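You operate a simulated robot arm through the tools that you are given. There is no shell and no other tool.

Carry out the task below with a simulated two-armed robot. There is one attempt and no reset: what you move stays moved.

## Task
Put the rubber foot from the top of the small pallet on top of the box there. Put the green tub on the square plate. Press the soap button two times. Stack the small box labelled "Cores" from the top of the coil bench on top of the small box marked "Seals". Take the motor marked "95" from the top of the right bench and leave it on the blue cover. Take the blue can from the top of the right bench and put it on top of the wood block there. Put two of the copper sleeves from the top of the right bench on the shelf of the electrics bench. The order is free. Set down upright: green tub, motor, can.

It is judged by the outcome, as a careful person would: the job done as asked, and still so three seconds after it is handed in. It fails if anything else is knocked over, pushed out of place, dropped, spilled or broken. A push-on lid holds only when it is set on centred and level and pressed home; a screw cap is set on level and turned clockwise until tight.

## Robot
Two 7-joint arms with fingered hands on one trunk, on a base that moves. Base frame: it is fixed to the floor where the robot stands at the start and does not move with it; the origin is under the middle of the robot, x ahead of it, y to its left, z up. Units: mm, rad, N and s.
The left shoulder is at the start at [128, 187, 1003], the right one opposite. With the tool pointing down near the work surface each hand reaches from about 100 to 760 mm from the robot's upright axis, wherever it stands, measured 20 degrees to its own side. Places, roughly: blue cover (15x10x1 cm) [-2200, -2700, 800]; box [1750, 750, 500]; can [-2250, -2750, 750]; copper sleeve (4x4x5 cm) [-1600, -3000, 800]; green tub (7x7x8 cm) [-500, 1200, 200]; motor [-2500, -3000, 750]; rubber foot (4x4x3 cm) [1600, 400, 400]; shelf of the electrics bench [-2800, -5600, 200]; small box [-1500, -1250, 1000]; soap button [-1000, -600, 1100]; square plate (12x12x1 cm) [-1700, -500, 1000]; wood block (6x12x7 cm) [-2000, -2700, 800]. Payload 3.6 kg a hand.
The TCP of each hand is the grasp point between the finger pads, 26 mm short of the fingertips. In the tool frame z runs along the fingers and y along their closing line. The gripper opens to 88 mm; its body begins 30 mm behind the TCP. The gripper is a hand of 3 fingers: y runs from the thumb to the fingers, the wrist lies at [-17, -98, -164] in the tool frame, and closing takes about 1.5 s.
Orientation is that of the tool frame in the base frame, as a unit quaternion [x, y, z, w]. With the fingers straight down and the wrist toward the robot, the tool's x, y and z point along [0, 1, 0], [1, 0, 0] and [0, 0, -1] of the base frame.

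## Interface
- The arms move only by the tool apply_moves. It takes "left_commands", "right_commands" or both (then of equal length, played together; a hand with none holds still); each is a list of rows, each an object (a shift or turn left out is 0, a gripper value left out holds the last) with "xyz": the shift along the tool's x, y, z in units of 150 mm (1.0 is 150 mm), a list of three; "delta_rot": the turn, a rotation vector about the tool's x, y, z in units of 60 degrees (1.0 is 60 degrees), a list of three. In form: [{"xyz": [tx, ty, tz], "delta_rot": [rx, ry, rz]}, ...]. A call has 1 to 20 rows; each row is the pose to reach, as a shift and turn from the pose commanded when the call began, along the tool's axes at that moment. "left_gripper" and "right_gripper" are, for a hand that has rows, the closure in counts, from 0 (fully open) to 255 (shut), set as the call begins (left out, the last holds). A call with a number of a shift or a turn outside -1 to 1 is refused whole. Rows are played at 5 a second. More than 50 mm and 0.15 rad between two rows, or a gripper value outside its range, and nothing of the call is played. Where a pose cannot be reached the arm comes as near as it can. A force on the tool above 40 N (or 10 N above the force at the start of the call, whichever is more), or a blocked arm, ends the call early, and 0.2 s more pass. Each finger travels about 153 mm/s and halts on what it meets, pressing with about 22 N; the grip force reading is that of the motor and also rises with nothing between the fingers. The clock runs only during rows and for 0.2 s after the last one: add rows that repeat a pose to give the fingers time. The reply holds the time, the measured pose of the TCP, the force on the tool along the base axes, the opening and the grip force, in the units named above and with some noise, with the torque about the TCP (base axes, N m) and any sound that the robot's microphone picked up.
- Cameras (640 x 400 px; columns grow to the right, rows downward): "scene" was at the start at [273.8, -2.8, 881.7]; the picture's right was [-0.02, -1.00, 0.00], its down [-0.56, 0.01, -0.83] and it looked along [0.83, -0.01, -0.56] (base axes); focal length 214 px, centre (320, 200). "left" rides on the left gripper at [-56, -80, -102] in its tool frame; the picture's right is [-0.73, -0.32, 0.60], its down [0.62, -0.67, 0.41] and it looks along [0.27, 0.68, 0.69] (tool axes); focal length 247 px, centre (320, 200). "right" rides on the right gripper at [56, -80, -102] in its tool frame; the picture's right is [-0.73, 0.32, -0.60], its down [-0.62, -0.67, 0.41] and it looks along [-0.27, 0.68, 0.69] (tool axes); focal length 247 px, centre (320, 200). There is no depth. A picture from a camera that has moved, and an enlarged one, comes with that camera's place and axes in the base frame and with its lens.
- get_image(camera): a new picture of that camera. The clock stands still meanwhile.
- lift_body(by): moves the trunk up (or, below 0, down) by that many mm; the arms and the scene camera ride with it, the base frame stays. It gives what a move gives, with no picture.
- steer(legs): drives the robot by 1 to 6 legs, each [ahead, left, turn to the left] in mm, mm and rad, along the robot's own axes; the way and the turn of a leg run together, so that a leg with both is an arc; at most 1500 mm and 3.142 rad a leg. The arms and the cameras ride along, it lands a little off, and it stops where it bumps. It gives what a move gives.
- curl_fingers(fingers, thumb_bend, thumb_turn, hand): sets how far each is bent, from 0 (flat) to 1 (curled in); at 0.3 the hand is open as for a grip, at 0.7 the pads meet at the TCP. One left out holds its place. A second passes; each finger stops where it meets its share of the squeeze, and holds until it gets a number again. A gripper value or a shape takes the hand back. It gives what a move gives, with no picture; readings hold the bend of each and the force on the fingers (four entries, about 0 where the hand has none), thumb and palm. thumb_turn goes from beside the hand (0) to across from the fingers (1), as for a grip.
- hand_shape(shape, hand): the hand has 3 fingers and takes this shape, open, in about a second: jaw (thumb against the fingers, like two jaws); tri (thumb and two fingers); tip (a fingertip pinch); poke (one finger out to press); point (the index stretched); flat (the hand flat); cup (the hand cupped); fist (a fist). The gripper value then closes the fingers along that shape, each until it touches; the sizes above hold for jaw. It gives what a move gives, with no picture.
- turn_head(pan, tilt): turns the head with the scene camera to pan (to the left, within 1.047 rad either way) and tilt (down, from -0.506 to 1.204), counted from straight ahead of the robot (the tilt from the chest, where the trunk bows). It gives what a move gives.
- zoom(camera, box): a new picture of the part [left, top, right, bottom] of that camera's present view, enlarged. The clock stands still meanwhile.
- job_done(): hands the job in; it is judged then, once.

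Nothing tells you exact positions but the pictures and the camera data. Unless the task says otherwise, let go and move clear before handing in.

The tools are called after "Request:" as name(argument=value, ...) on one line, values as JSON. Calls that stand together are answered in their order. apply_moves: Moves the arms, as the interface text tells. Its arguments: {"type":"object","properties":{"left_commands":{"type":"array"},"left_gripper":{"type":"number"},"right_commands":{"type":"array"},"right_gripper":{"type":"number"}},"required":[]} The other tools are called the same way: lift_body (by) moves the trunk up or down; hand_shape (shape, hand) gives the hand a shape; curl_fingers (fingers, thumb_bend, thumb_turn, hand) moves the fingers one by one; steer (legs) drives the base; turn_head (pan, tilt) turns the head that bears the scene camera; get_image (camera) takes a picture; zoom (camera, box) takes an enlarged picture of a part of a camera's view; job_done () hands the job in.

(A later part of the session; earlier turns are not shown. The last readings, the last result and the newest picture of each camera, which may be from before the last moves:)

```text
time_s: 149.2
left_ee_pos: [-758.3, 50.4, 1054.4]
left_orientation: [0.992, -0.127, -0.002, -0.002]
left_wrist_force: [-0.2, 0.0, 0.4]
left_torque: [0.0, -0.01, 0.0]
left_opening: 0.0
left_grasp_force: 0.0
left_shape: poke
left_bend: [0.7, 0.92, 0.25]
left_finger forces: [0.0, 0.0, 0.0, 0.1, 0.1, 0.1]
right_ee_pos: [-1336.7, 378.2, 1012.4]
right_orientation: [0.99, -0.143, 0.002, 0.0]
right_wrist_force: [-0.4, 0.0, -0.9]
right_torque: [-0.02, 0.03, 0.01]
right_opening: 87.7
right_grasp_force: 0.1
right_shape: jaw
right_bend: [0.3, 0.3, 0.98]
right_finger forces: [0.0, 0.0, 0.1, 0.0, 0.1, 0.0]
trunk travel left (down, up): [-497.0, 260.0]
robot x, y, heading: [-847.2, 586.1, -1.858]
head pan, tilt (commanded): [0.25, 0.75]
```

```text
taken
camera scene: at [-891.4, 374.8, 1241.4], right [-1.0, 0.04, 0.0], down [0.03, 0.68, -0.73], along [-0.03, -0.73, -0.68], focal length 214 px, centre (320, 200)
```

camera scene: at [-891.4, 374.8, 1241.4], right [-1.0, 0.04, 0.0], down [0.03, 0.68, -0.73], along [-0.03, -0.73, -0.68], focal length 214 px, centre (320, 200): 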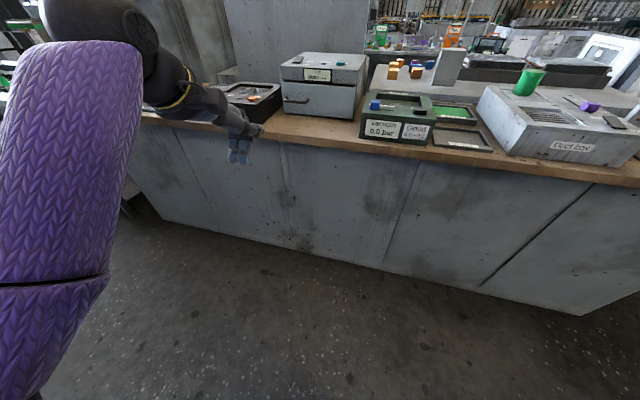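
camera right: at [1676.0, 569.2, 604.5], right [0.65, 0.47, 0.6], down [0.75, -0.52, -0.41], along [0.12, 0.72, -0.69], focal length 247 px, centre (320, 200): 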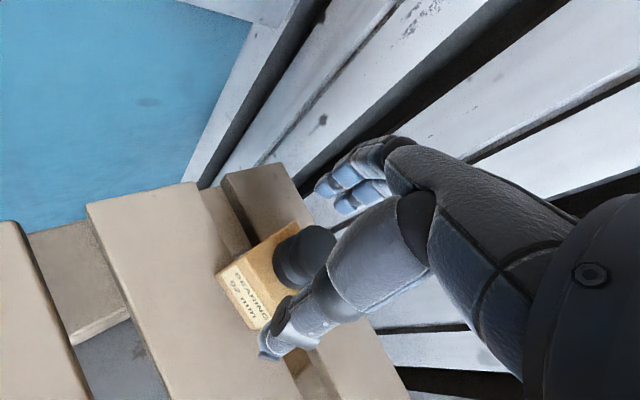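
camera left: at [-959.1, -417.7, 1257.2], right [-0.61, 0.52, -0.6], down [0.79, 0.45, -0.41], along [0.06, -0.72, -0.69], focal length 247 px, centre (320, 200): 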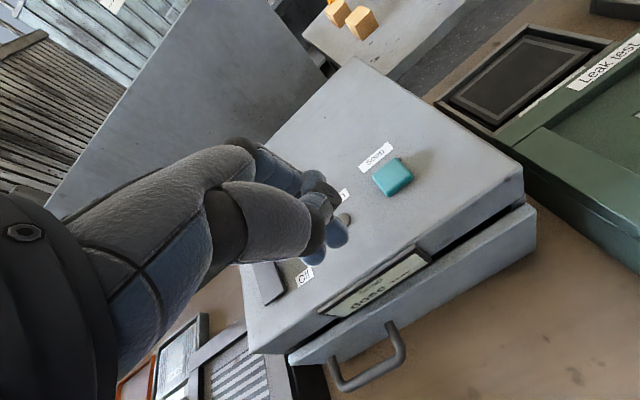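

The left arm is healthy again. I'll raise the hand above the device level and drive in so the Soap button is ~530 mm ahead.

Request:
apply_moves(left_commands=[{"xyz": [0, 0, -0.17]}, {"xyz": [0, 0, -0.34]}, {"xyz": [0, 0, -0.5]}, {"xyz": [0, 0, -0.67]}, {"xyz": [0, 0, -0.67]}])

Request:
steer(legs=[[580, -10, 0]])

Request:
turn_head(pan=0.3, tilt=0.8)

Request:
get_image(camera="scene")

Request:
get_image(camera="left")

```text
time_s: 150.4
left_ee_pos: [-757.7, 50.6, 1154.4]
left_orientation: [0.992, -0.126, -0.002, -0.001]
left_wrist_force: [-1.2, 0.3, 0.8]
left_torque: [-0.01, 0.04, -0.04]
left_opening: 0.0
left_grasp_force: 0.1
left_shape: poke
left_bend: [0.7, 0.92, 0.25]
left_finger forces: [0.0, 0.1, 0.1, 0.0, 0.0, 0.0]
right_ee_pos: [-1336.9, 378.8, 1012.7]
right_orientation: [0.99, -0.142, 0.002, 0.0]
right_wrist_force: [-0.5, 0.5, -0.3]
right_torque: [-0.04, 0.0, 0.0]
right_opening: 87.9
right_grasp_force: 0.0
right_shape: jaw
right_bend: [0.3, 0.3, 0.98]
right_finger forces: [0.0, 0.1, 0.1, 0.1, 0.0, 0.0]
trunk travel left (down, up): [-497.0, 260.0]
robot x, y, heading: [-847.4, 589.4, -1.86]
head pan, tilt (commanded): [0.25, 0.75]
```

```text
time_s: 153.7
left_ee_pos: [-929.5, -500.5, 1153.6]
left_orientation: [0.992, -0.125, -0.002, -0.002]
left_wrist_force: [0.8, 0.6, 0.8]
left_torque: [0.0, 0.01, 0.0]
left_opening: 0.0
left_grasp_force: 0.1
left_shape: poke
left_bend: [0.7, 0.92, 0.25]
left_finger forces: [0.0, 0.1, 0.0, 0.0, 0.0, 0.0]
right_ee_pos: [-1510.6, -174.5, 1012.1]
right_orientation: [0.99, -0.142, 0.001, 0.0]
right_wrist_force: [0.5, -0.5, 0.5]
right_torque: [-0.01, 0.01, -0.01]
right_opening: 87.6
right_grasp_force: 0.0
right_shape: jaw
right_bend: [0.3, 0.3, 0.98]
right_finger forces: [0.0, 0.0, 0.0, 0.0, 0.0, 0.0]
trunk travel left (down, up): [-497.0, 260.0]
robot x, y, heading: [-1020.7, 41.0, -1.855]
head pan, tilt (commanded): [0.25, 0.75]
```

```text
time_s: 154.3
left_ee_pos: [-928.6, -500.1, 1154.1]
left_orientation: [0.992, -0.125, -0.001, -0.001]
left_wrist_force: [0.1, -0.2, -0.7]
left_torque: [-0.02, 0.01, -0.03]
left_opening: 0.0
left_grasp_force: 0.0
left_shape: poke
left_bend: [0.7, 0.92, 0.25]
left_finger forces: [0.1, 0.0, 0.0, 0.0, 0.0, 0.0]
right_ee_pos: [-1510.1, -173.1, 1012.0]
right_orientation: [0.99, -0.141, 0.0, 0.0]
right_wrist_force: [0.2, 0.0, 0.1]
right_torque: [-0.03, -0.02, 0.01]
right_opening: 87.7
right_grasp_force: 0.2
right_shape: jaw
right_bend: [0.3, 0.3, 0.98]
right_finger forces: [0.0, 0.0, 0.1, 0.0, 0.1, 0.0]
trunk travel left (down, up): [-497.0, 260.0]
robot x, y, heading: [-1021.2, 37.0, -1.857]
head pan, tilt (commanded): [0.3, 0.799]
```

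```text
taken
camera scene: at [-1059.6, -173.9, 1237.5], right [-1.0, -0.01, 0.0], down [-0.01, 0.72, -0.7], along [0.01, -0.7, -0.72], focal length 214 px, centre (320, 200)
```

scene: 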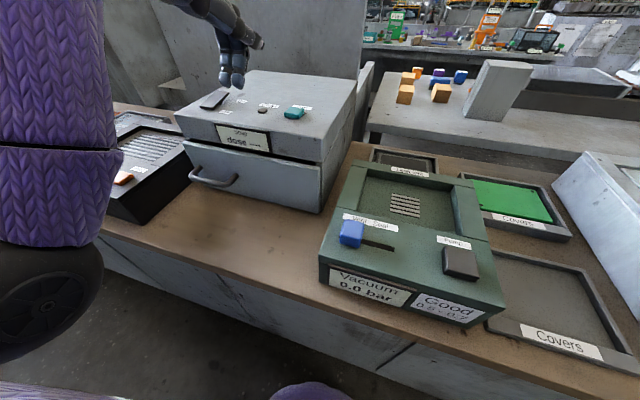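

```text
taken
camera left: at [-962.7, -409.2, 1255.7], right [-0.63, 0.49, -0.6], down [0.77, 0.49, -0.41], along [0.09, -0.72, -0.69], focal length 247 px, centre (320, 200)
```

left: 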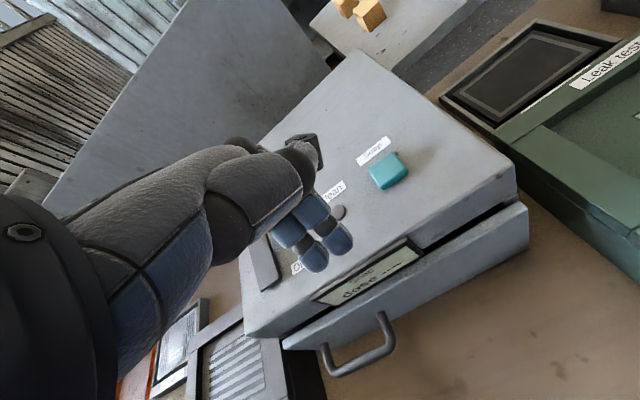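

Button is at about (-1004, -552, 1076). Moving the poking finger above it.

Request:
apply_moves(left_commands=[{"xyz": [-0.1, 0.12, 0]}, {"xyz": [-0.2, 0.24, 0]}, {"xyz": [-0.3, 0.36, 0]}, {"xyz": [-0.4, 0.487, 0]}, {"xyz": [-0.4, 0.487, 0.1]}, {"xyz": [-0.4, 0.487, 0.1]}])

Request:
zoom(camera="scene", box=[200, 40, 360, 150])

Request:
get_image(camera="left")

```text
time_s: 155.7
left_ee_pos: [-1006.2, -557.3, 1141.0]
left_orientation: [0.992, -0.125, -0.001, -0.001]
left_wrist_force: [0.9, -0.5, 0.4]
left_torque: [0.0, 0.03, 0.01]
left_opening: 0.0
left_grasp_force: 0.1
left_shape: poke
left_bend: [0.7, 0.92, 0.25]
left_finger forces: [0.1, 0.1, 0.0, 0.0, 0.1, 0.1]
right_ee_pos: [-1508.8, -173.1, 1011.7]
right_orientation: [0.99, -0.142, 0.0, -0.001]
right_wrist_force: [-0.1, 0.0, 0.0]
right_torque: [0.0, -0.01, -0.02]
right_opening: 87.9
right_grasp_force: 0.1
right_shape: jaw
right_bend: [0.3, 0.3, 0.98]
right_finger forces: [0.1, 0.0, 0.0, 0.1, 0.0, 0.0]
trunk travel left (down, up): [-497.0, 260.0]
robot x, y, heading: [-1020.5, 38.4, -1.854]
head pan, tilt (commanded): [0.3, 0.799]
```

```text
3.64 times, centred on (280, 95) of scene
camera zoom: at [-1059.8, -174.1, 1237.4], right [-1.0, -0.01, 0.0], down [-0.01, 0.72, -0.7], along [0.01, -0.7, -0.72], focal length 780 px, centre (466, 582)
```

zoom: 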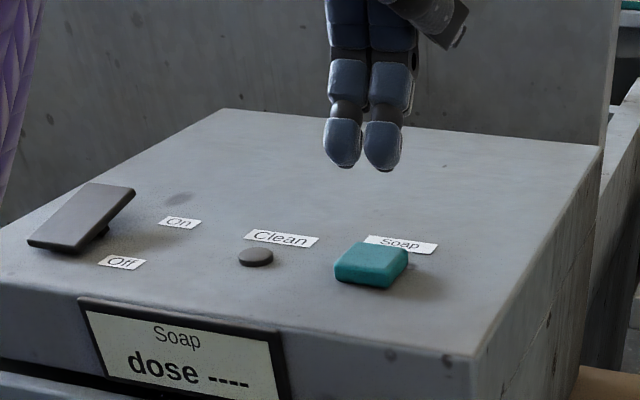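

```text
taken
camera left: at [-1039.7, -466.1, 1240.3], right [-0.63, 0.49, -0.6], down [0.77, 0.49, -0.41], along [0.09, -0.72, -0.69], focal length 247 px, centre (320, 200)
```

left: 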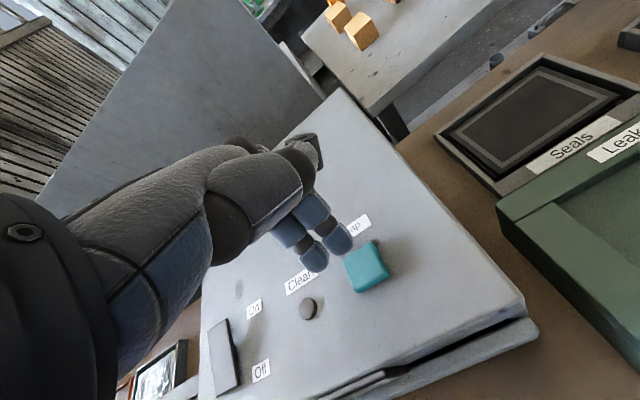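

Finger is nearly over the button; correcting by (−5, −6) mm in tool axes and descending close to the surface.

Request:
apply_moves(left_commands=[{"xyz": [-0.034, -0.04, 0.07]}, {"xyz": [-0.034, -0.04, 0.14]}, {"xyz": [-0.034, -0.04, 0.2]}, {"xyz": [-0.034, -0.04, 0.2]}])

Request:
zoom(camera="scene", box=[220, 60, 340, 140])

Request:
zoom(camera="left", box=[240, 160, 440, 340])

```text
time_s: 156.7
left_ee_pos: [-1008.7, -549.8, 1109.3]
left_orientation: [0.992, -0.126, -0.002, -0.002]
left_wrist_force: [0.4, 0.5, -0.1]
left_torque: [0.03, 0.01, -0.03]
left_opening: 0.1
left_grasp_force: 0.0
left_shape: poke
left_bend: [0.7, 0.92, 0.25]
left_finger forces: [0.1, 0.0, 0.1, 0.0, 0.0, 0.0]
right_ee_pos: [-1509.6, -172.6, 1013.3]
right_orientation: [0.99, -0.142, 0.001, 0.0]
right_wrist_force: [-0.1, 0.1, 0.4]
right_torque: [0.02, 0.02, -0.02]
right_opening: 87.7
right_grasp_force: 0.1
right_shape: jaw
right_bend: [0.3, 0.3, 0.98]
right_finger forces: [0.1, 0.0, 0.0, 0.0, 0.0, 0.1]
trunk travel left (down, up): [-497.0, 260.0]
robot x, y, heading: [-1020.6, 37.4, -1.859]
head pan, tilt (commanded): [0.3, 0.799]
```

```text
5.00 times, centred on (280, 100) of scene
camera zoom: at [-1059.6, -174.0, 1237.4], right [-1.0, -0.01, 0.0], down [-0.01, 0.72, -0.7], along [0.01, -0.7, -0.72], focal length 1072 px, centre (520, 700)
```

zoom: 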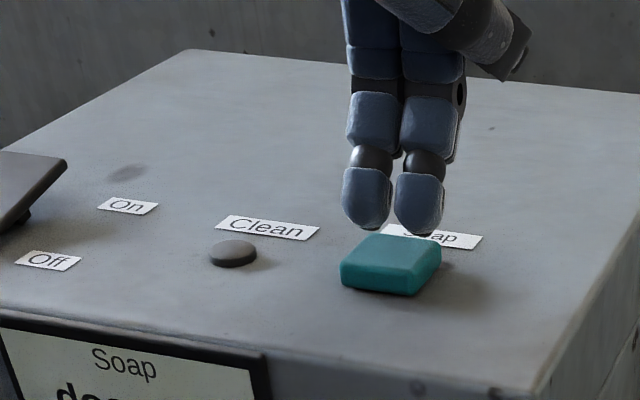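

```text
2.22 times, centred on (340, 250) of left
camera zoom: at [-1042.1, -458.7, 1210.6], right [-0.63, 0.49, -0.6], down [0.77, 0.49, -0.41], along [0.09, -0.72, -0.69], focal length 549 px, centre (276, 89)
```

zoom: 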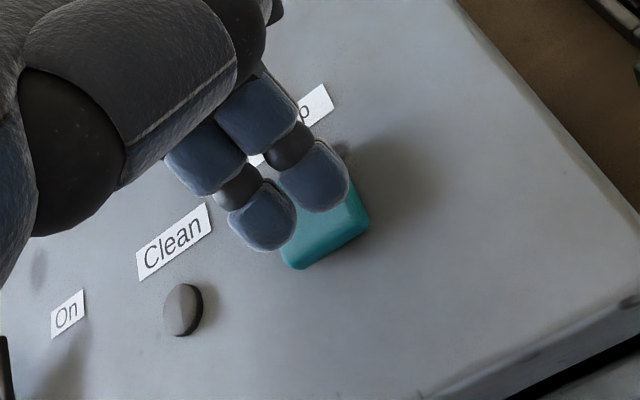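

The fingertips are just above the button. Nudging 3 mm right and toward me, then pressing down gently in small steps.

Request:
apply_moves(left_commands=[{"xyz": [-0.02, -0.022, 0]}, {"xyz": [-0.02, -0.022, 0.02]}, {"xyz": [-0.02, -0.022, 0.04]}, {"xyz": [-0.02, -0.022, 0.04]}])

Request:
zoom(camera="scene", box=[220, 60, 340, 160])

```text
time_s: 157.7
left_ee_pos: [-1011.4, -544.2, 1102.7]
left_orientation: [0.992, -0.125, -0.002, -0.002]
left_wrist_force: [-0.8, -0.7, 0.3]
left_torque: [0.05, 0.02, 0.06]
left_opening: 0.1
left_grasp_force: 0.0
left_shape: poke
left_bend: [0.7, 0.92, 0.25]
left_finger forces: [0.0, 0.1, 0.1, 0.1, 0.1, 0.0]
right_ee_pos: [-1510.1, -172.9, 1013.2]
right_orientation: [0.99, -0.142, 0.001, 0.0]
right_wrist_force: [0.9, 0.2, 1.0]
right_torque: [0.0, -0.02, -0.02]
right_opening: 88.2
right_grasp_force: 0.0
right_shape: jaw
right_bend: [0.3, 0.3, 0.98]
right_finger forces: [0.0, 0.1, 0.0, 0.1, 0.0, 0.0]
trunk travel left (down, up): [-497.0, 260.0]
robot x, y, heading: [-1020.8, 35.0, -1.858]
head pan, tilt (commanded): [0.3, 0.799]
```

```text
4.00 times, centred on (280, 110) of scene
camera zoom: at [-1059.5, -174.0, 1237.4], right [-1.0, -0.01, 0.0], down [-0.01, 0.72, -0.7], along [0.01, -0.7, -0.72], focal length 858 px, centre (480, 560)
```

zoom: 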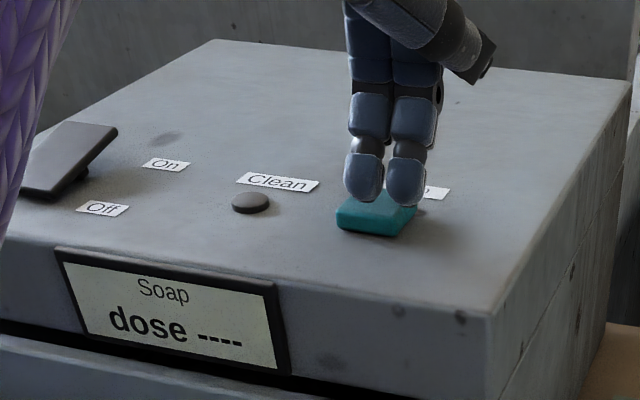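

Request:
apply_moves(left_commands=[{"xyz": [0, 0, 0.015]}, {"xyz": [0, 0, 0.03]}])

Request:
zoom(camera="scene", box=[220, 60, 340, 160])

```text
time_s: 158.3
left_ee_pos: [-1011.0, -544.6, 1099.1]
left_orientation: [0.992, -0.125, -0.002, 0.0]
left_wrist_force: [-0.9, 0.5, 0.0]
left_torque: [-0.03, 0.0, 0.01]
left_opening: 0.0
left_grasp_force: 0.1
left_shape: poke
left_bend: [0.7, 0.92, 0.25]
left_finger forces: [0.0, 0.0, 0.0, 0.0, 0.0, 0.0]
right_ee_pos: [-1509.3, -173.1, 1011.8]
right_orientation: [0.99, -0.141, 0.001, 0.0]
right_wrist_force: [0.5, 0.1, 0.3]
right_torque: [-0.03, 0.0, 0.01]
right_opening: 87.8
right_grasp_force: 0.0
right_shape: jaw
right_bend: [0.3, 0.3, 0.98]
right_finger forces: [0.0, 0.1, 0.0, 0.1, 0.0, 0.0]
trunk travel left (down, up): [-497.0, 260.0]
robot x, y, heading: [-1023.9, 37.9, -1.858]
head pan, tilt (commanded): [0.3, 0.799]
```

```text
4.00 times, centred on (280, 110) of scene
camera zoom: at [-1059.5, -174.0, 1237.4], right [-1.0, -0.01, 0.0], down [-0.01, 0.72, -0.7], along [0.01, -0.7, -0.72], focal length 858 px, centre (480, 560)
```

zoom: 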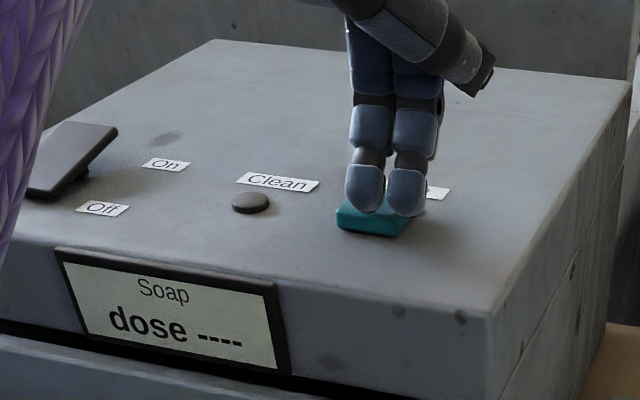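

No contact yet; shifting 4 mm left to centre the fingers on the button and continuing down.

Request:
apply_moves(left_commands=[{"xyz": [0.028, 0, 0]}, {"xyz": [0.028, 0, 0.013]}, {"xyz": [0.028, 0, 0.025]}])

Request:
zoom(camera="scene", box=[220, 60, 340, 160])

```text
time_s: 159.1
left_ee_pos: [-1008.2, -545.2, 1093.7]
left_orientation: [0.992, -0.125, -0.003, -0.001]
left_wrist_force: [-0.1, 0.5, 2.0]
left_torque: [0.01, -0.01, 0.0]
left_opening: 0.2
left_grasp_force: 0.1
left_shape: poke
left_bend: [0.7, 0.92, 0.25]
left_finger forces: [0.6, 0.9, 0.0, 0.1, 0.1, 0.0]
right_ee_pos: [-1509.1, -173.7, 1013.8]
right_orientation: [0.99, -0.142, 0.001, 0.0]
right_wrist_force: [0.3, 0.4, 0.3]
right_torque: [0.0, 0.0, 0.02]
right_opening: 87.9
right_grasp_force: 0.0
right_shape: jaw
right_bend: [0.3, 0.3, 0.98]
right_finger forces: [0.0, 0.1, 0.1, 0.1, 0.0, 0.0]
trunk travel left (down, up): [-497.0, 260.0]
robot x, y, heading: [-1023.1, 43.5, -1.856]
head pan, tilt (commanded): [0.3, 0.799]
```

```text
4.00 times, centred on (280, 110) of scene
camera zoom: at [-1059.5, -173.9, 1237.5], right [-1.0, -0.01, 0.0], down [-0.01, 0.72, -0.7], along [0.01, -0.7, -0.72], focal length 858 px, centre (480, 560)
```

zoom: 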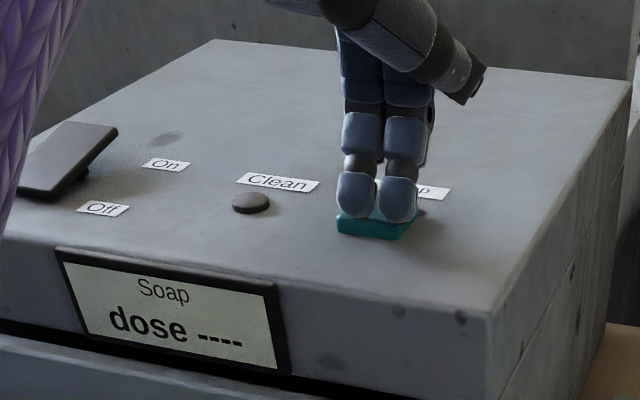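

Both fingertips touch the button (2 N). Pressing further in small steps.

Request:
apply_moves(left_commands=[{"xyz": [0, 0, 0.012]}, {"xyz": [0, 0, 0.024]}])

Request:
zoom(camera="scene", box=[220, 60, 340, 160])

```text
time_s: 159.7
left_ee_pos: [-1008.4, -545.3, 1092.1]
left_orientation: [0.992, -0.125, -0.002, -0.001]
left_wrist_force: [1.5, 0.2, 7.0]
left_torque: [0.02, -0.01, 0.03]
left_opening: 0.2
left_grasp_force: 0.0
left_shape: poke
left_bend: [0.7, 0.92, 0.25]
left_finger forces: [2.8, 3.2, 0.0, 0.0, 0.0, 0.0]
right_ee_pos: [-1509.0, -172.0, 1012.9]
right_orientation: [0.99, -0.142, 0.001, 0.0]
right_wrist_force: [-0.3, 0.3, 0.1]
right_torque: [0.01, 0.04, 0.03]
right_opening: 88.1
right_grasp_force: 0.1
right_shape: jaw
right_bend: [0.3, 0.3, 0.98]
right_finger forces: [0.0, 0.1, 0.0, 0.1, 0.0, 0.0]
trunk travel left (down, up): [-497.0, 260.0]
robot x, y, heading: [-1021.2, 36.6, -1.861]
head pan, tilt (commanded): [0.3, 0.799]
heard: click
```

```text
4.00 times, centred on (280, 110) of scene
camera zoom: at [-1059.5, -173.3, 1237.7], right [-1.0, -0.01, 0.0], down [-0.01, 0.72, -0.7], along [0.01, -0.7, -0.72], focal length 858 px, centre (480, 560)
```

zoom: 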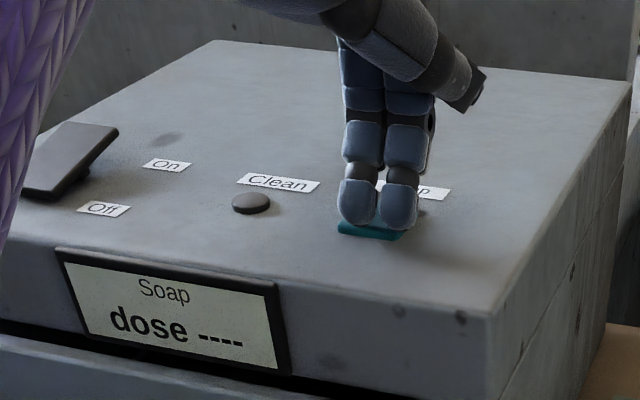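

A click was heard: first press done. Lifting fully off the button, then pressing again.

Request:
apply_moves(left_commands=[{"xyz": [0, 0, -0.04]}, {"xyz": [0, 0, -0.08]}, {"xyz": [0, 0, -0.12]}, {"xyz": [0, 0, -0.12]}, {"xyz": [0, 0, -0.12]}])

Request:
zoom(camera="scene", box=[220, 60, 340, 160])

```text
time_s: 160.9
left_ee_pos: [-1006.9, -546.0, 1109.1]
left_orientation: [0.992, -0.125, -0.001, -0.001]
left_wrist_force: [0.2, -1.0, 0.4]
left_torque: [0.0, 0.03, 0.01]
left_opening: 0.1
left_grasp_force: 0.1
left_shape: poke
left_bend: [0.7, 0.92, 0.25]
left_finger forces: [0.0, 0.1, 0.1, 0.1, 0.1, 0.1]
right_ee_pos: [-1510.6, -173.2, 1012.0]
right_orientation: [0.99, -0.142, 0.001, 0.0]
right_wrist_force: [-0.7, -0.5, -0.4]
right_torque: [0.03, -0.03, -0.02]
right_opening: 87.7
right_grasp_force: 0.0
right_shape: jaw
right_bend: [0.3, 0.3, 0.98]
right_finger forces: [0.0, 0.0, 0.0, 0.0, 0.1, 0.1]
trunk travel left (down, up): [-497.0, 260.0]
robot x, y, heading: [-1020.1, 40.1, -1.855]
head pan, tilt (commanded): [0.3, 0.799]
```

```text
4.00 times, centred on (280, 110) of scene
camera zoom: at [-1059.6, -174.0, 1237.4], right [-1.0, -0.01, 0.0], down [-0.01, 0.72, -0.7], along [0.01, -0.7, -0.72], focal length 858 px, centre (480, 560)
```

zoom: 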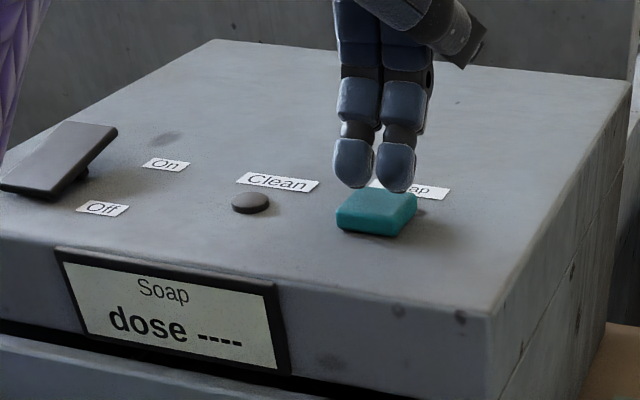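

Button has sprung back. Second press now.

Request:
apply_moves(left_commands=[{"xyz": [0, 0, 0.04]}, {"xyz": [0, 0, 0.08]}, {"xyz": [0, 0, 0.105]}, {"xyz": [0, 0, 0.12]}])

```text
time_s: 161.9
left_ee_pos: [-1006.9, -546.0, 1091.9]
left_orientation: [0.992, -0.126, -0.002, 0.002]
left_wrist_force: [0.7, -0.7, 4.9]
left_torque: [-0.03, -0.06, -0.02]
left_opening: 0.0
left_grasp_force: 0.0
left_shape: poke
left_bend: [0.7, 0.92, 0.25]
left_finger forces: [2.1, 3.6, 0.0, 0.0, 0.1, 0.0]
right_ee_pos: [-1510.8, -173.7, 1013.3]
right_orientation: [0.99, -0.142, 0.001, 0.0]
right_wrist_force: [-0.6, 0.0, 0.5]
right_torque: [-0.01, 0.01, -0.01]
right_opening: 88.1
right_grasp_force: 0.1
right_shape: jaw
right_bend: [0.3, 0.3, 0.98]
right_finger forces: [0.0, 0.0, 0.1, 0.0, 0.0, 0.1]
trunk travel left (down, up): [-497.0, 260.0]
robot x, y, heading: [-1021.0, 40.2, -1.853]
head pan, tilt (commanded): [0.3, 0.799]
heard: click
```

Second click heard: the soap button is pressed twice. Raising and retracting the hand slowly, then backing away.

Request:
apply_moves(left_commands=[{"xyz": [0, 0, -0.15]}, {"xyz": [0, 0, -0.3]}, {"xyz": [0, 0, -0.45]}, {"xyz": [0, -0.1, -0.55]}, {"xyz": [0, -0.2, -0.6]}, {"xyz": [0, -0.3, -0.6]}, {"xyz": [0, -0.4, -0.6]}, {"xyz": [0, -0.5, -0.6]}, {"xyz": [0, -0.5, -0.6]}])

Request:
hand_shape(hand="left", shape="jaw")

Request:
steer(legs=[[-450, 0, 0]])

Request:
turn_head(pan=-0.9, tilt=0.4)

Request:
get_image(camera="scene")

```text
time_s: 163.9
left_ee_pos: [-987.5, -473.3, 1180.8]
left_orientation: [0.992, -0.125, -0.002, -0.001]
left_wrist_force: [-0.1, 0.4, -0.8]
left_torque: [0.01, 0.04, -0.02]
left_opening: 0.0
left_grasp_force: 0.0
left_shape: poke
left_bend: [0.7, 0.92, 0.25]
left_finger forces: [0.0, 0.1, 0.0, 0.0, 0.0, 0.0]
right_ee_pos: [-1509.2, -173.5, 1013.5]
right_orientation: [0.99, -0.142, 0.001, -0.001]
right_wrist_force: [-0.1, 1.0, -0.5]
right_torque: [-0.04, -0.02, -0.02]
right_opening: 87.9
right_grasp_force: 0.0
right_shape: jaw
right_bend: [0.3, 0.3, 0.98]
right_finger forces: [0.0, 0.1, 0.0, 0.1, 0.1, 0.0]
trunk travel left (down, up): [-497.0, 260.0]
robot x, y, heading: [-1020.9, 38.2, -1.855]
head pan, tilt (commanded): [0.3, 0.799]
```

```text
time_s: 164.8
left_ee_pos: [-989.0, -474.6, 1180.6]
left_orientation: [0.992, -0.125, -0.001, -0.001]
left_wrist_force: [0.0, -0.3, 0.0]
left_torque: [0.04, -0.01, -0.03]
left_opening: 87.9
left_grasp_force: 0.0
left_shape: jaw
left_bend: [0.3, 0.3, 0.97]
left_finger forces: [0.0, 0.0, 0.0, 0.0, 0.0, 0.0]
right_ee_pos: [-1510.3, -172.8, 1013.3]
right_orientation: [0.99, -0.142, 0.001, 0.0]
right_wrist_force: [-0.5, 0.4, -0.7]
right_torque: [0.05, -0.01, 0.01]
right_opening: 87.8
right_grasp_force: 0.0
right_shape: jaw
right_bend: [0.3, 0.3, 0.98]
right_finger forces: [0.1, 0.0, 0.0, 0.0, 0.0, 0.0]
trunk travel left (down, up): [-497.0, 260.0]
robot x, y, heading: [-1020.1, 40.3, -1.859]
head pan, tilt (commanded): [0.3, 0.799]
```

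```text
time_s: 167.5
left_ee_pos: [-862.3, -42.0, 1180.3]
left_orientation: [0.992, -0.127, -0.002, -0.001]
left_wrist_force: [0.3, 0.1, -0.5]
left_torque: [0.03, 0.05, -0.01]
left_opening: 88.0
left_grasp_force: 0.1
left_shape: jaw
left_bend: [0.3, 0.3, 0.97]
left_finger forces: [0.0, 0.0, 0.1, 0.0, 0.0, 0.0]
right_ee_pos: [-1382.4, 260.7, 1013.3]
right_orientation: [0.99, -0.144, 0.001, 0.001]
right_wrist_force: [0.7, -1.0, 0.0]
right_torque: [-0.01, 0.01, -0.04]
right_opening: 87.9
right_grasp_force: 0.1
right_shape: jaw
right_bend: [0.3, 0.3, 0.98]
right_finger forces: [0.1, 0.0, 0.0, 0.0, 0.1, 0.0]
trunk travel left (down, up): [-497.0, 260.0]
robot x, y, heading: [-891.4, 467.2, -1.867]
head pan, tilt (commanded): [0.3, 0.799]
```

```text
time_s: 168.9
left_ee_pos: [-862.6, -42.2, 1180.8]
left_orientation: [0.992, -0.127, -0.001, -0.001]
left_wrist_force: [-0.3, 0.1, -0.7]
left_torque: [-0.02, 0.0, -0.03]
left_opening: 87.8
left_grasp_force: 0.0
left_shape: jaw
left_bend: [0.3, 0.3, 0.97]
left_finger forces: [0.0, 0.0, 0.0, 0.0, 0.1, 0.0]
right_ee_pos: [-1383.0, 259.5, 1013.8]
right_orientation: [0.99, -0.144, 0.0, 0.0]
right_wrist_force: [0.3, 0.6, -0.2]
right_torque: [0.01, -0.02, 0.01]
right_opening: 87.8
right_grasp_force: 0.0
right_shape: jaw
right_bend: [0.3, 0.3, 0.98]
right_finger forces: [0.1, 0.0, 0.0, 0.1, 0.0, 0.0]
trunk travel left (down, up): [-497.0, 260.0]
robot x, y, heading: [-893.0, 472.6, -1.862]
head pan, tilt (commanded): [-0.901, 0.4]
```

```text
taken
camera scene: at [-1019.8, 303.1, 1272.5], right [-0.37, 0.93, 0.0], down [0.36, 0.14, -0.92], along [-0.85, -0.34, -0.39], focal length 214 px, centre (320, 200)
```

scene: 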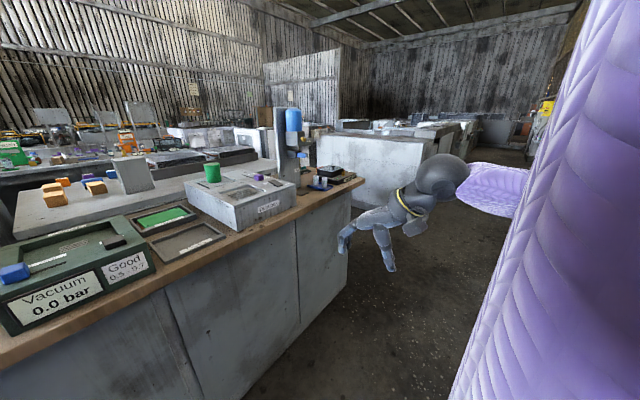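

Route is clear along the aisle. Driving right past the counter's end.

Request:
steer(legs=[[0, -1000, 0], [0, -850, 0]])

Request:
turn_head(pan=0.3, tilt=0.4)

Request:
get_image(camera="scene")

Request:
turn_head(pan=-0.5, tilt=0.4)

Request:
get_image(camera="scene")

```text
time_s: 178.2
left_ee_pos: [-2639.5, 480.8, 1181.5]
left_orientation: [0.992, -0.124, -0.002, -0.001]
left_wrist_force: [-0.3, -0.3, -0.3]
left_torque: [-0.02, 0.0, 0.02]
left_opening: 87.7
left_grasp_force: 0.0
left_shape: jaw
left_bend: [0.3, 0.3, 0.97]
left_finger forces: [0.0, 0.1, 0.0, 0.0, 0.0, 0.1]
right_ee_pos: [-3160.9, 779.9, 1012.6]
right_orientation: [0.99, -0.141, 0.001, 0.0]
right_wrist_force: [0.5, 0.0, -1.1]
right_torque: [0.04, 0.02, 0.02]
right_opening: 87.7
right_grasp_force: 0.1
right_shape: jaw
right_bend: [0.3, 0.3, 0.98]
right_finger forces: [0.0, 0.1, 0.0, 0.0, 0.0, 0.1]
trunk travel left (down, up): [-497.0, 260.0]
robot x, y, heading: [-2673.0, 992.3, -1.856]
head pan, tilt (commanded): [-0.901, 0.4]
```

```text
time_s: 179.6
left_ee_pos: [-2637.9, 480.7, 1181.1]
left_orientation: [0.992, -0.124, -0.001, -0.001]
left_wrist_force: [-0.3, 0.4, -0.8]
left_torque: [0.01, 0.0, 0.01]
left_opening: 88.0
left_grasp_force: 0.1
left_shape: jaw
left_bend: [0.3, 0.3, 0.97]
left_finger forces: [0.0, 0.1, 0.1, 0.0, 0.0, 0.0]
right_ee_pos: [-3161.6, 779.6, 1012.1]
right_orientation: [0.99, -0.141, 0.001, 0.0]
right_wrist_force: [0.0, -0.5, -0.1]
right_torque: [-0.03, 0.0, 0.0]
right_opening: 87.7
right_grasp_force: 0.0
right_shape: jaw
right_bend: [0.3, 0.3, 0.98]
right_finger forces: [0.0, 0.1, 0.0, 0.0, 0.0, 0.0]
trunk travel left (down, up): [-497.0, 260.0]
robot x, y, heading: [-2676.5, 988.0, -1.854]
head pan, tilt (commanded): [0.3, 0.4]
```

```text
taken
camera scene: at [-2710.7, 768.1, 1272.5], right [-1.0, -0.02, 0.0], down [-0.01, 0.39, -0.92], along [0.01, -0.92, -0.39], focal length 214 px, centre (320, 200)
```

scene: 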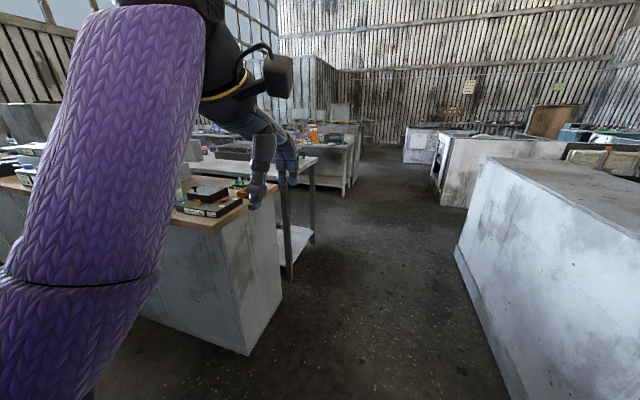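

```text
time_s: 180.8
left_ee_pos: [-2638.6, 480.8, 1181.6]
left_orientation: [0.992, -0.124, -0.002, -0.001]
left_wrist_force: [-1.3, -0.3, -0.7]
left_torque: [-0.02, 0.02, -0.02]
left_opening: 87.7
left_grasp_force: 0.2
left_shape: jaw
left_bend: [0.3, 0.3, 0.97]
left_finger forces: [0.1, 0.1, 0.1, 0.0, 0.0, 0.1]
right_ee_pos: [-3161.7, 780.3, 1010.9]
right_orientation: [0.99, -0.141, 0.0, 0.001]
right_wrist_force: [0.1, -0.2, -0.4]
right_torque: [-0.02, 0.03, 0.01]
right_opening: 87.6
right_grasp_force: 0.0
right_shape: jaw
right_bend: [0.3, 0.3, 0.98]
right_finger forces: [0.1, 0.1, 0.1, 0.1, 0.0, 0.1]
trunk travel left (down, up): [-497.0, 260.0]
robot x, y, heading: [-2674.0, 992.7, -1.857]
head pan, tilt (commanded): [-0.499, 0.4]
```

```text
taken
camera scene: at [-2777.3, 795.0, 1272.5], right [-0.71, 0.71, 0.0], down [0.27, 0.28, -0.92], along [-0.65, -0.65, -0.39], focal length 214 px, centre (320, 200)
```

scene: 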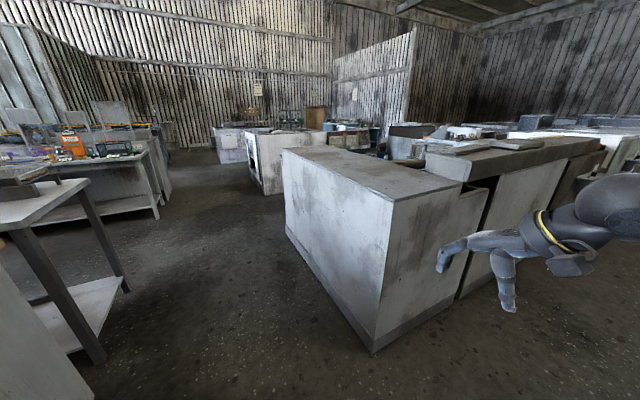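

The aisle between counter and white block is wide enough. Driving ahead down it.

Request:
steer(legs=[[1450, 0, 0]])

Request:
turn_head(pan=0.9, tilt=0.45)

Request:
get_image(camera="scene")

Request:
turn_head(pan=0.1, tilt=0.45)

Request:
get_image(camera="scene")

```text
time_s: 188.1
left_ee_pos: [-3044.0, -928.0, 1180.4]
left_orientation: [0.992, -0.123, -0.002, -0.001]
left_wrist_force: [0.7, -0.6, -0.2]
left_torque: [0.03, -0.05, 0.01]
left_opening: 87.8
left_grasp_force: 0.0
left_shape: jaw
left_bend: [0.3, 0.3, 0.97]
left_finger forces: [0.0, 0.1, 0.0, 0.1, 0.0, 0.0]
right_ee_pos: [-3568.0, -631.4, 1013.2]
right_orientation: [0.99, -0.138, 0.001, 0.0]
right_wrist_force: [0.0, -0.4, 0.1]
right_torque: [-0.01, 0.0, 0.01]
right_opening: 87.8
right_grasp_force: 0.1
right_shape: jaw
right_bend: [0.3, 0.3, 0.98]
right_finger forces: [0.1, 0.0, 0.1, 0.0, 0.1, 0.0]
trunk travel left (down, up): [-497.0, 260.0]
robot x, y, heading: [-3079.6, -414.3, -1.85]
head pan, tilt (commanded): [-0.499, 0.4]
```

```text
time_s: 189.6
left_ee_pos: [-3043.8, -927.6, 1181.6]
left_orientation: [0.993, -0.122, -0.002, -0.001]
left_wrist_force: [-0.4, 0.0, -0.2]
left_torque: [-0.02, 0.01, -0.01]
left_opening: 87.8
left_grasp_force: 0.1
left_shape: jaw
left_bend: [0.3, 0.3, 0.97]
left_finger forces: [0.0, 0.0, 0.0, 0.0, 0.0, 0.1]
right_ee_pos: [-3567.1, -631.4, 1012.7]
right_orientation: [0.99, -0.138, 0.001, 0.0]
right_wrist_force: [0.3, 0.4, -0.1]
right_torque: [-0.05, 0.02, 0.02]
right_opening: 87.7
right_grasp_force: 0.0
right_shape: jaw
right_bend: [0.3, 0.3, 0.98]
right_finger forces: [0.0, 0.0, 0.1, 0.0, 0.0, 0.1]
trunk travel left (down, up): [-497.0, 260.0]
robot x, y, heading: [-3080.3, -416.8, -1.851]
head pan, tilt (commanded): [0.901, 0.45]
```

```text
taken
camera scene: at [-3065.6, -623.3, 1267.9], right [-0.81, -0.58, 0.0], down [-0.25, 0.35, -0.9], along [0.52, -0.73, -0.44], focal length 214 px, centre (320, 200)
```

scene: 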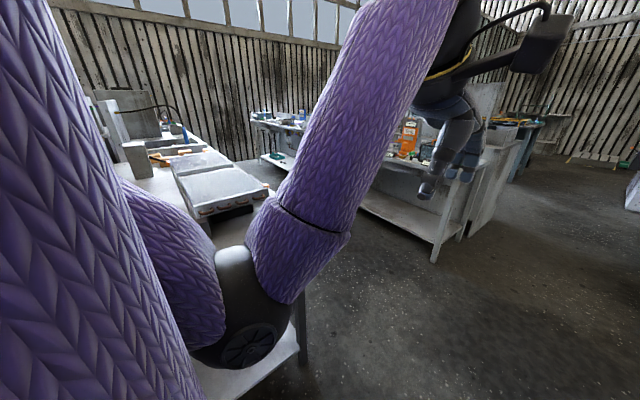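

```text
time_s: 190.7
left_ee_pos: [-3043.2, -928.6, 1180.5]
left_orientation: [0.993, -0.121, -0.002, -0.001]
left_wrist_force: [-0.6, 0.0, 0.3]
left_torque: [0.0, 0.0, 0.0]
left_opening: 87.7
left_grasp_force: 0.0
left_shape: jaw
left_bend: [0.3, 0.3, 0.97]
left_finger forces: [0.0, 0.1, 0.1, 0.0, 0.1, 0.0]
right_ee_pos: [-3567.5, -632.0, 1011.6]
right_orientation: [0.99, -0.139, 0.001, 0.0]
right_wrist_force: [0.0, -1.0, 0.5]
right_torque: [-0.01, 0.02, 0.03]
right_opening: 88.0
right_grasp_force: 0.1
right_shape: jaw
right_bend: [0.3, 0.3, 0.98]
right_finger forces: [0.1, 0.0, 0.1, 0.0, 0.1, 0.0]
trunk travel left (down, up): [-497.0, 260.0]
robot x, y, heading: [-3077.7, -415.5, -1.851]
head pan, tilt (commanded): [0.099, 0.45]
```

```text
taken
camera scene: at [-3135.4, -638.9, 1267.9], right [-0.98, 0.18, 0.0], down [0.08, 0.43, -0.9], along [-0.16, -0.89, -0.44], focal length 214 px, centre (320, 200)
```

scene: 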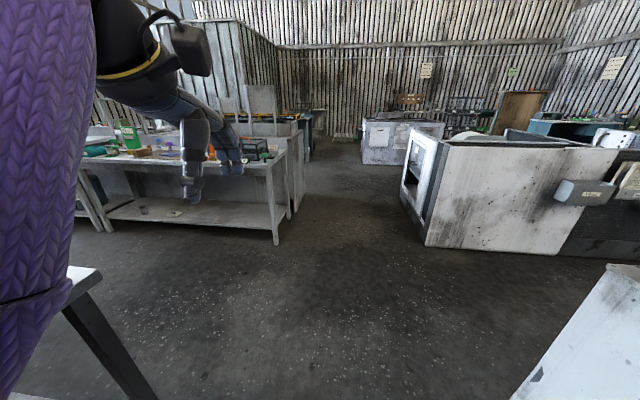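

The coil bench is on my left and the right bench further ahead-left. I'll drive into the cross aisle between them and turn around to face the coil bench.

Request:
steer(legs=[[1050, 0, 0], [0, 0, 3.12]])

Request:
turn_head(pan=-0.6, tilt=0.4)

Request:
get_image(camera="scene")

```text
time_s: 203.4
left_ee_pos: [-3400.1, -910.0, 1181.6]
left_orientation: [0.125, 0.992, -0.002, 0.002]
left_wrist_force: [0.3, -0.1, -0.5]
left_torque: [0.04, 0.01, 0.04]
left_opening: 88.1
left_grasp_force: 0.0
left_shape: jaw
left_bend: [0.3, 0.3, 0.97]
left_finger forces: [0.0, 0.0, 0.1, 0.0, 0.0, 0.0]
right_ee_pos: [-2880.1, -1209.2, 1012.2]
right_orientation: [0.141, 0.99, 0.0, -0.002]
right_wrist_force: [-0.7, 0.2, -0.6]
right_torque: [0.04, -0.01, 0.0]
right_opening: 87.8
right_grasp_force: 0.1
right_shape: jaw
right_bend: [0.3, 0.3, 0.98]
right_finger forces: [0.0, 0.0, 0.1, 0.1, 0.1, 0.0]
trunk travel left (down, up): [-497.0, 260.0]
robot x, y, heading: [-3367.1, -1420.5, 1.29]
head pan, tilt (commanded): [0.099, 0.45]
```

```text
time_s: 204.5
left_ee_pos: [-3400.3, -909.5, 1180.1]
left_orientation: [0.126, 0.992, -0.001, 0.002]
left_wrist_force: [0.5, 0.6, 0.6]
left_torque: [0.02, 0.02, 0.02]
left_opening: 87.8
left_grasp_force: 0.0
left_shape: jaw
left_bend: [0.3, 0.3, 0.97]
left_finger forces: [0.0, 0.1, 0.0, 0.1, 0.0, 0.0]
right_ee_pos: [-2878.9, -1209.8, 1011.5]
right_orientation: [0.142, 0.99, 0.0, -0.001]
right_wrist_force: [0.0, 0.4, 0.5]
right_torque: [0.03, 0.02, -0.02]
right_opening: 87.9
right_grasp_force: 0.0
right_shape: jaw
right_bend: [0.3, 0.3, 0.98]
right_finger forces: [0.0, 0.1, 0.1, 0.0, 0.1, 0.0]
trunk travel left (down, up): [-497.0, 260.0]
robot x, y, heading: [-3365.2, -1421.2, 1.285]
head pan, tilt (commanded): [-0.6, 0.4]
```

```text
taken
camera scene: at [-3259.0, -1233.3, 1272.5], right [0.63, -0.77, 0.0], down [-0.3, -0.25, -0.92], along [0.71, 0.58, -0.39], focal length 214 px, centre (320, 200)
```

scene: 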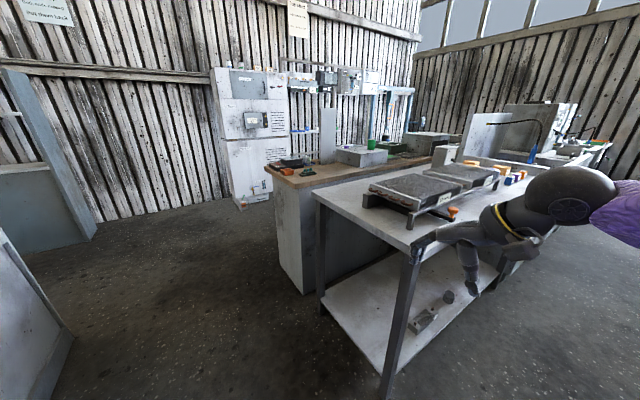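

I'm in the cross aisle facing the coil bench. Sliding right along it to the small boxes.

Request:
steer(legs=[[0, -1480, 0]])

Request:
turn_head(pan=-0.2, tilt=0.6)

Request:
get_image(camera="scene")

```text
time_s: 211.9
left_ee_pos: [-1960.1, -1335.6, 1180.7]
left_orientation: [0.129, 0.992, -0.001, 0.002]
left_wrist_force: [0.9, -0.2, 0.9]
left_torque: [-0.01, 0.01, -0.01]
left_opening: 87.9
left_grasp_force: 0.0
left_shape: jaw
left_bend: [0.3, 0.3, 0.97]
left_finger forces: [0.0, 0.0, 0.0, 0.1, 0.1, 0.0]
right_ee_pos: [-1440.1, -1640.2, 1012.5]
right_orientation: [0.145, 0.989, 0.0, -0.001]
right_wrist_force: [0.1, -0.8, 0.1]
right_torque: [-0.01, -0.02, -0.03]
right_opening: 87.9
right_grasp_force: 0.1
right_shape: jaw
right_bend: [0.3, 0.3, 0.98]
right_finger forces: [0.0, 0.0, 0.0, 0.0, 0.0, 0.0]
trunk travel left (down, up): [-497.0, 260.0]
robot x, y, heading: [-1930.9, -1846.6, 1.273]
head pan, tilt (commanded): [-0.6, 0.4]
```

```text
time_s: 212.8
left_ee_pos: [-1960.2, -1335.6, 1181.0]
left_orientation: [0.129, 0.992, -0.001, 0.002]
left_wrist_force: [0.1, -0.3, -0.3]
left_torque: [-0.01, -0.01, 0.01]
left_opening: 87.7
left_grasp_force: 0.1
left_shape: jaw
left_bend: [0.3, 0.3, 0.97]
left_finger forces: [0.0, 0.0, 0.0, 0.0, 0.0, 0.0]
right_ee_pos: [-1440.2, -1639.8, 1012.5]
right_orientation: [0.145, 0.989, 0.001, -0.001]
right_wrist_force: [-0.6, -0.1, 0.6]
right_torque: [-0.01, 0.04, -0.01]
right_opening: 87.9
right_grasp_force: 0.1
right_shape: jaw
right_bend: [0.3, 0.3, 0.98]
right_finger forces: [0.1, 0.1, 0.0, 0.0, 0.1, 0.0]
trunk travel left (down, up): [-497.0, 260.0]
robot x, y, heading: [-1931.5, -1844.5, 1.28]
head pan, tilt (commanded): [-0.201, 0.6]
```

```text
taken
camera scene: at [-1850.2, -1641.6, 1254.4], right [0.88, -0.47, 0.0], down [-0.27, -0.5, -0.83], along [0.39, 0.73, -0.56], focal length 214 px, centre (320, 200)
```

scene: 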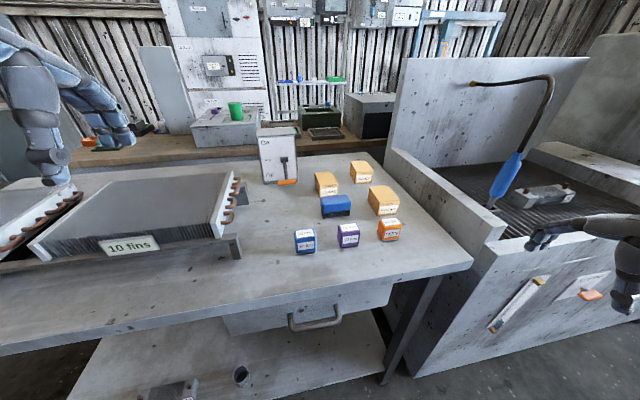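

The small boxes with labels are visible. Zooming in to read them.

Request:
zoom(camera="scene", box=[270, 140, 430, 270])

```text
3.08 times, centred on (350, 205) of scene
camera zoom: at [-1850.2, -1641.6, 1254.4], right [0.88, -0.47, 0.0], down [-0.27, -0.5, -0.83], along [0.39, 0.73, -0.56], focal length 660 px, centre (228, 185)
```

zoom: 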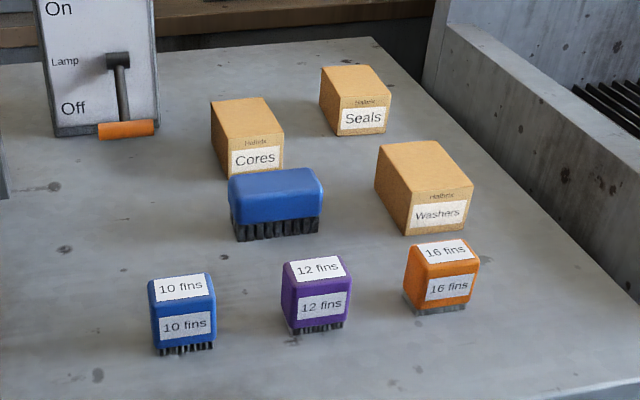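

Labels are readable: "Cores" sits behind a blue brush, "Seals" is at the back right. I'll raise the right hand and tuck the left one, so I can lower the trunk and move in safely.

Request:
apply_moves(left_commands=[{"xyz": [0.15, -0.1, 0]}, {"xyz": [0.3, -0.2, 0]}, {"xyz": [0.45, -0.3, 0]}, {"xyz": [0.6, -0.4, 0]}, {"xyz": [0.75, -0.5, 0]}, {"xyz": [0.75, -0.5, 0]}], right_commands=[{"xyz": [0, 0, -0.17]}, {"xyz": [0, 0, -0.34]}, {"xyz": [0, 0, -0.51]}, {"xyz": [0, 0, -0.68]}, {"xyz": [0, 0, -0.85]}, {"xyz": [0, 0, -1.0]}])

Request:
apply_moves(left_commands=[{"xyz": [0.15, -0.05, 0]}, {"xyz": [0.3, -0.1, 0]}, {"xyz": [0.45, -0.15, 0]}, {"xyz": [0.45, -0.2, 0]}, {"xyz": [0.45, -0.2, 0]}], right_commands=[{"xyz": [0, 0.05, -0.15]}, {"xyz": [0, 0.1, -0.3]}, {"xyz": [0, 0.15, -0.45]}, {"xyz": [0, 0.2, -0.6]}, {"xyz": [0, 0.2, -0.6]}])

```text
time_s: 213.9
left_ee_pos: [-2109.4, -1355.3, 1179.2]
left_orientation: [0.095, 0.994, 0.011, -0.057]
left_wrist_force: [0.7, 0.5, 0.3]
left_torque: [-0.01, -0.01, 0.01]
left_opening: 87.9
left_grasp_force: 0.1
left_shape: jaw
left_bend: [0.3, 0.3, 0.97]
left_finger forces: [0.0, 0.0, 0.0, 0.1, 0.0, 0.0]
left hand out of reach, approached as far as the arm can: row 4, 5
right_ee_pos: [-1438.9, -1639.2, 1117.1]
right_orientation: [0.144, 0.99, 0.0, -0.001]
right_wrist_force: [0.5, 0.2, -0.5]
right_torque: [0.0, 0.04, 0.0]
right_opening: 87.7
right_grasp_force: 0.0
right_shape: jaw
right_bend: [0.3, 0.3, 0.98]
right_finger forces: [0.1, 0.0, 0.0, 0.1, 0.1, 0.1]
trunk travel left (down, up): [-497.0, 260.0]
robot x, y, heading: [-1931.2, -1851.0, 1.28]
head pan, tilt (commanded): [-0.201, 0.6]
stopped in row 5 (left hand): the arm was blocked; the commanded pose is now the measured one
```

```text
time_s: 215.1
left_ee_pos: [-2179.0, -1372.4, 1185.7]
left_orientation: [0.097, 0.994, 0.009, -0.057]
left_wrist_force: [-0.6, -0.3, -0.5]
left_torque: [0.0, -0.01, 0.03]
left_opening: 87.9
left_grasp_force: 0.0
left_shape: jaw
left_bend: [0.3, 0.3, 0.97]
left_finger forces: [0.0, 0.0, 0.1, 0.1, 0.1, 0.0]
right_ee_pos: [-1430.1, -1611.3, 1204.4]
right_orientation: [0.146, 0.989, 0.001, 0.0]
right_wrist_force: [0.4, 0.8, -0.7]
right_torque: [0.01, -0.01, -0.02]
right_opening: 88.2
right_grasp_force: 0.0
right_shape: jaw
right_bend: [0.3, 0.3, 0.98]
right_finger forces: [0.0, 0.1, 0.0, 0.0, 0.0, 0.0]
trunk travel left (down, up): [-497.0, 260.0]
robot x, y, heading: [-1928.3, -1847.6, 1.282]
head pan, tilt (commanded): [-0.201, 0.6]
```

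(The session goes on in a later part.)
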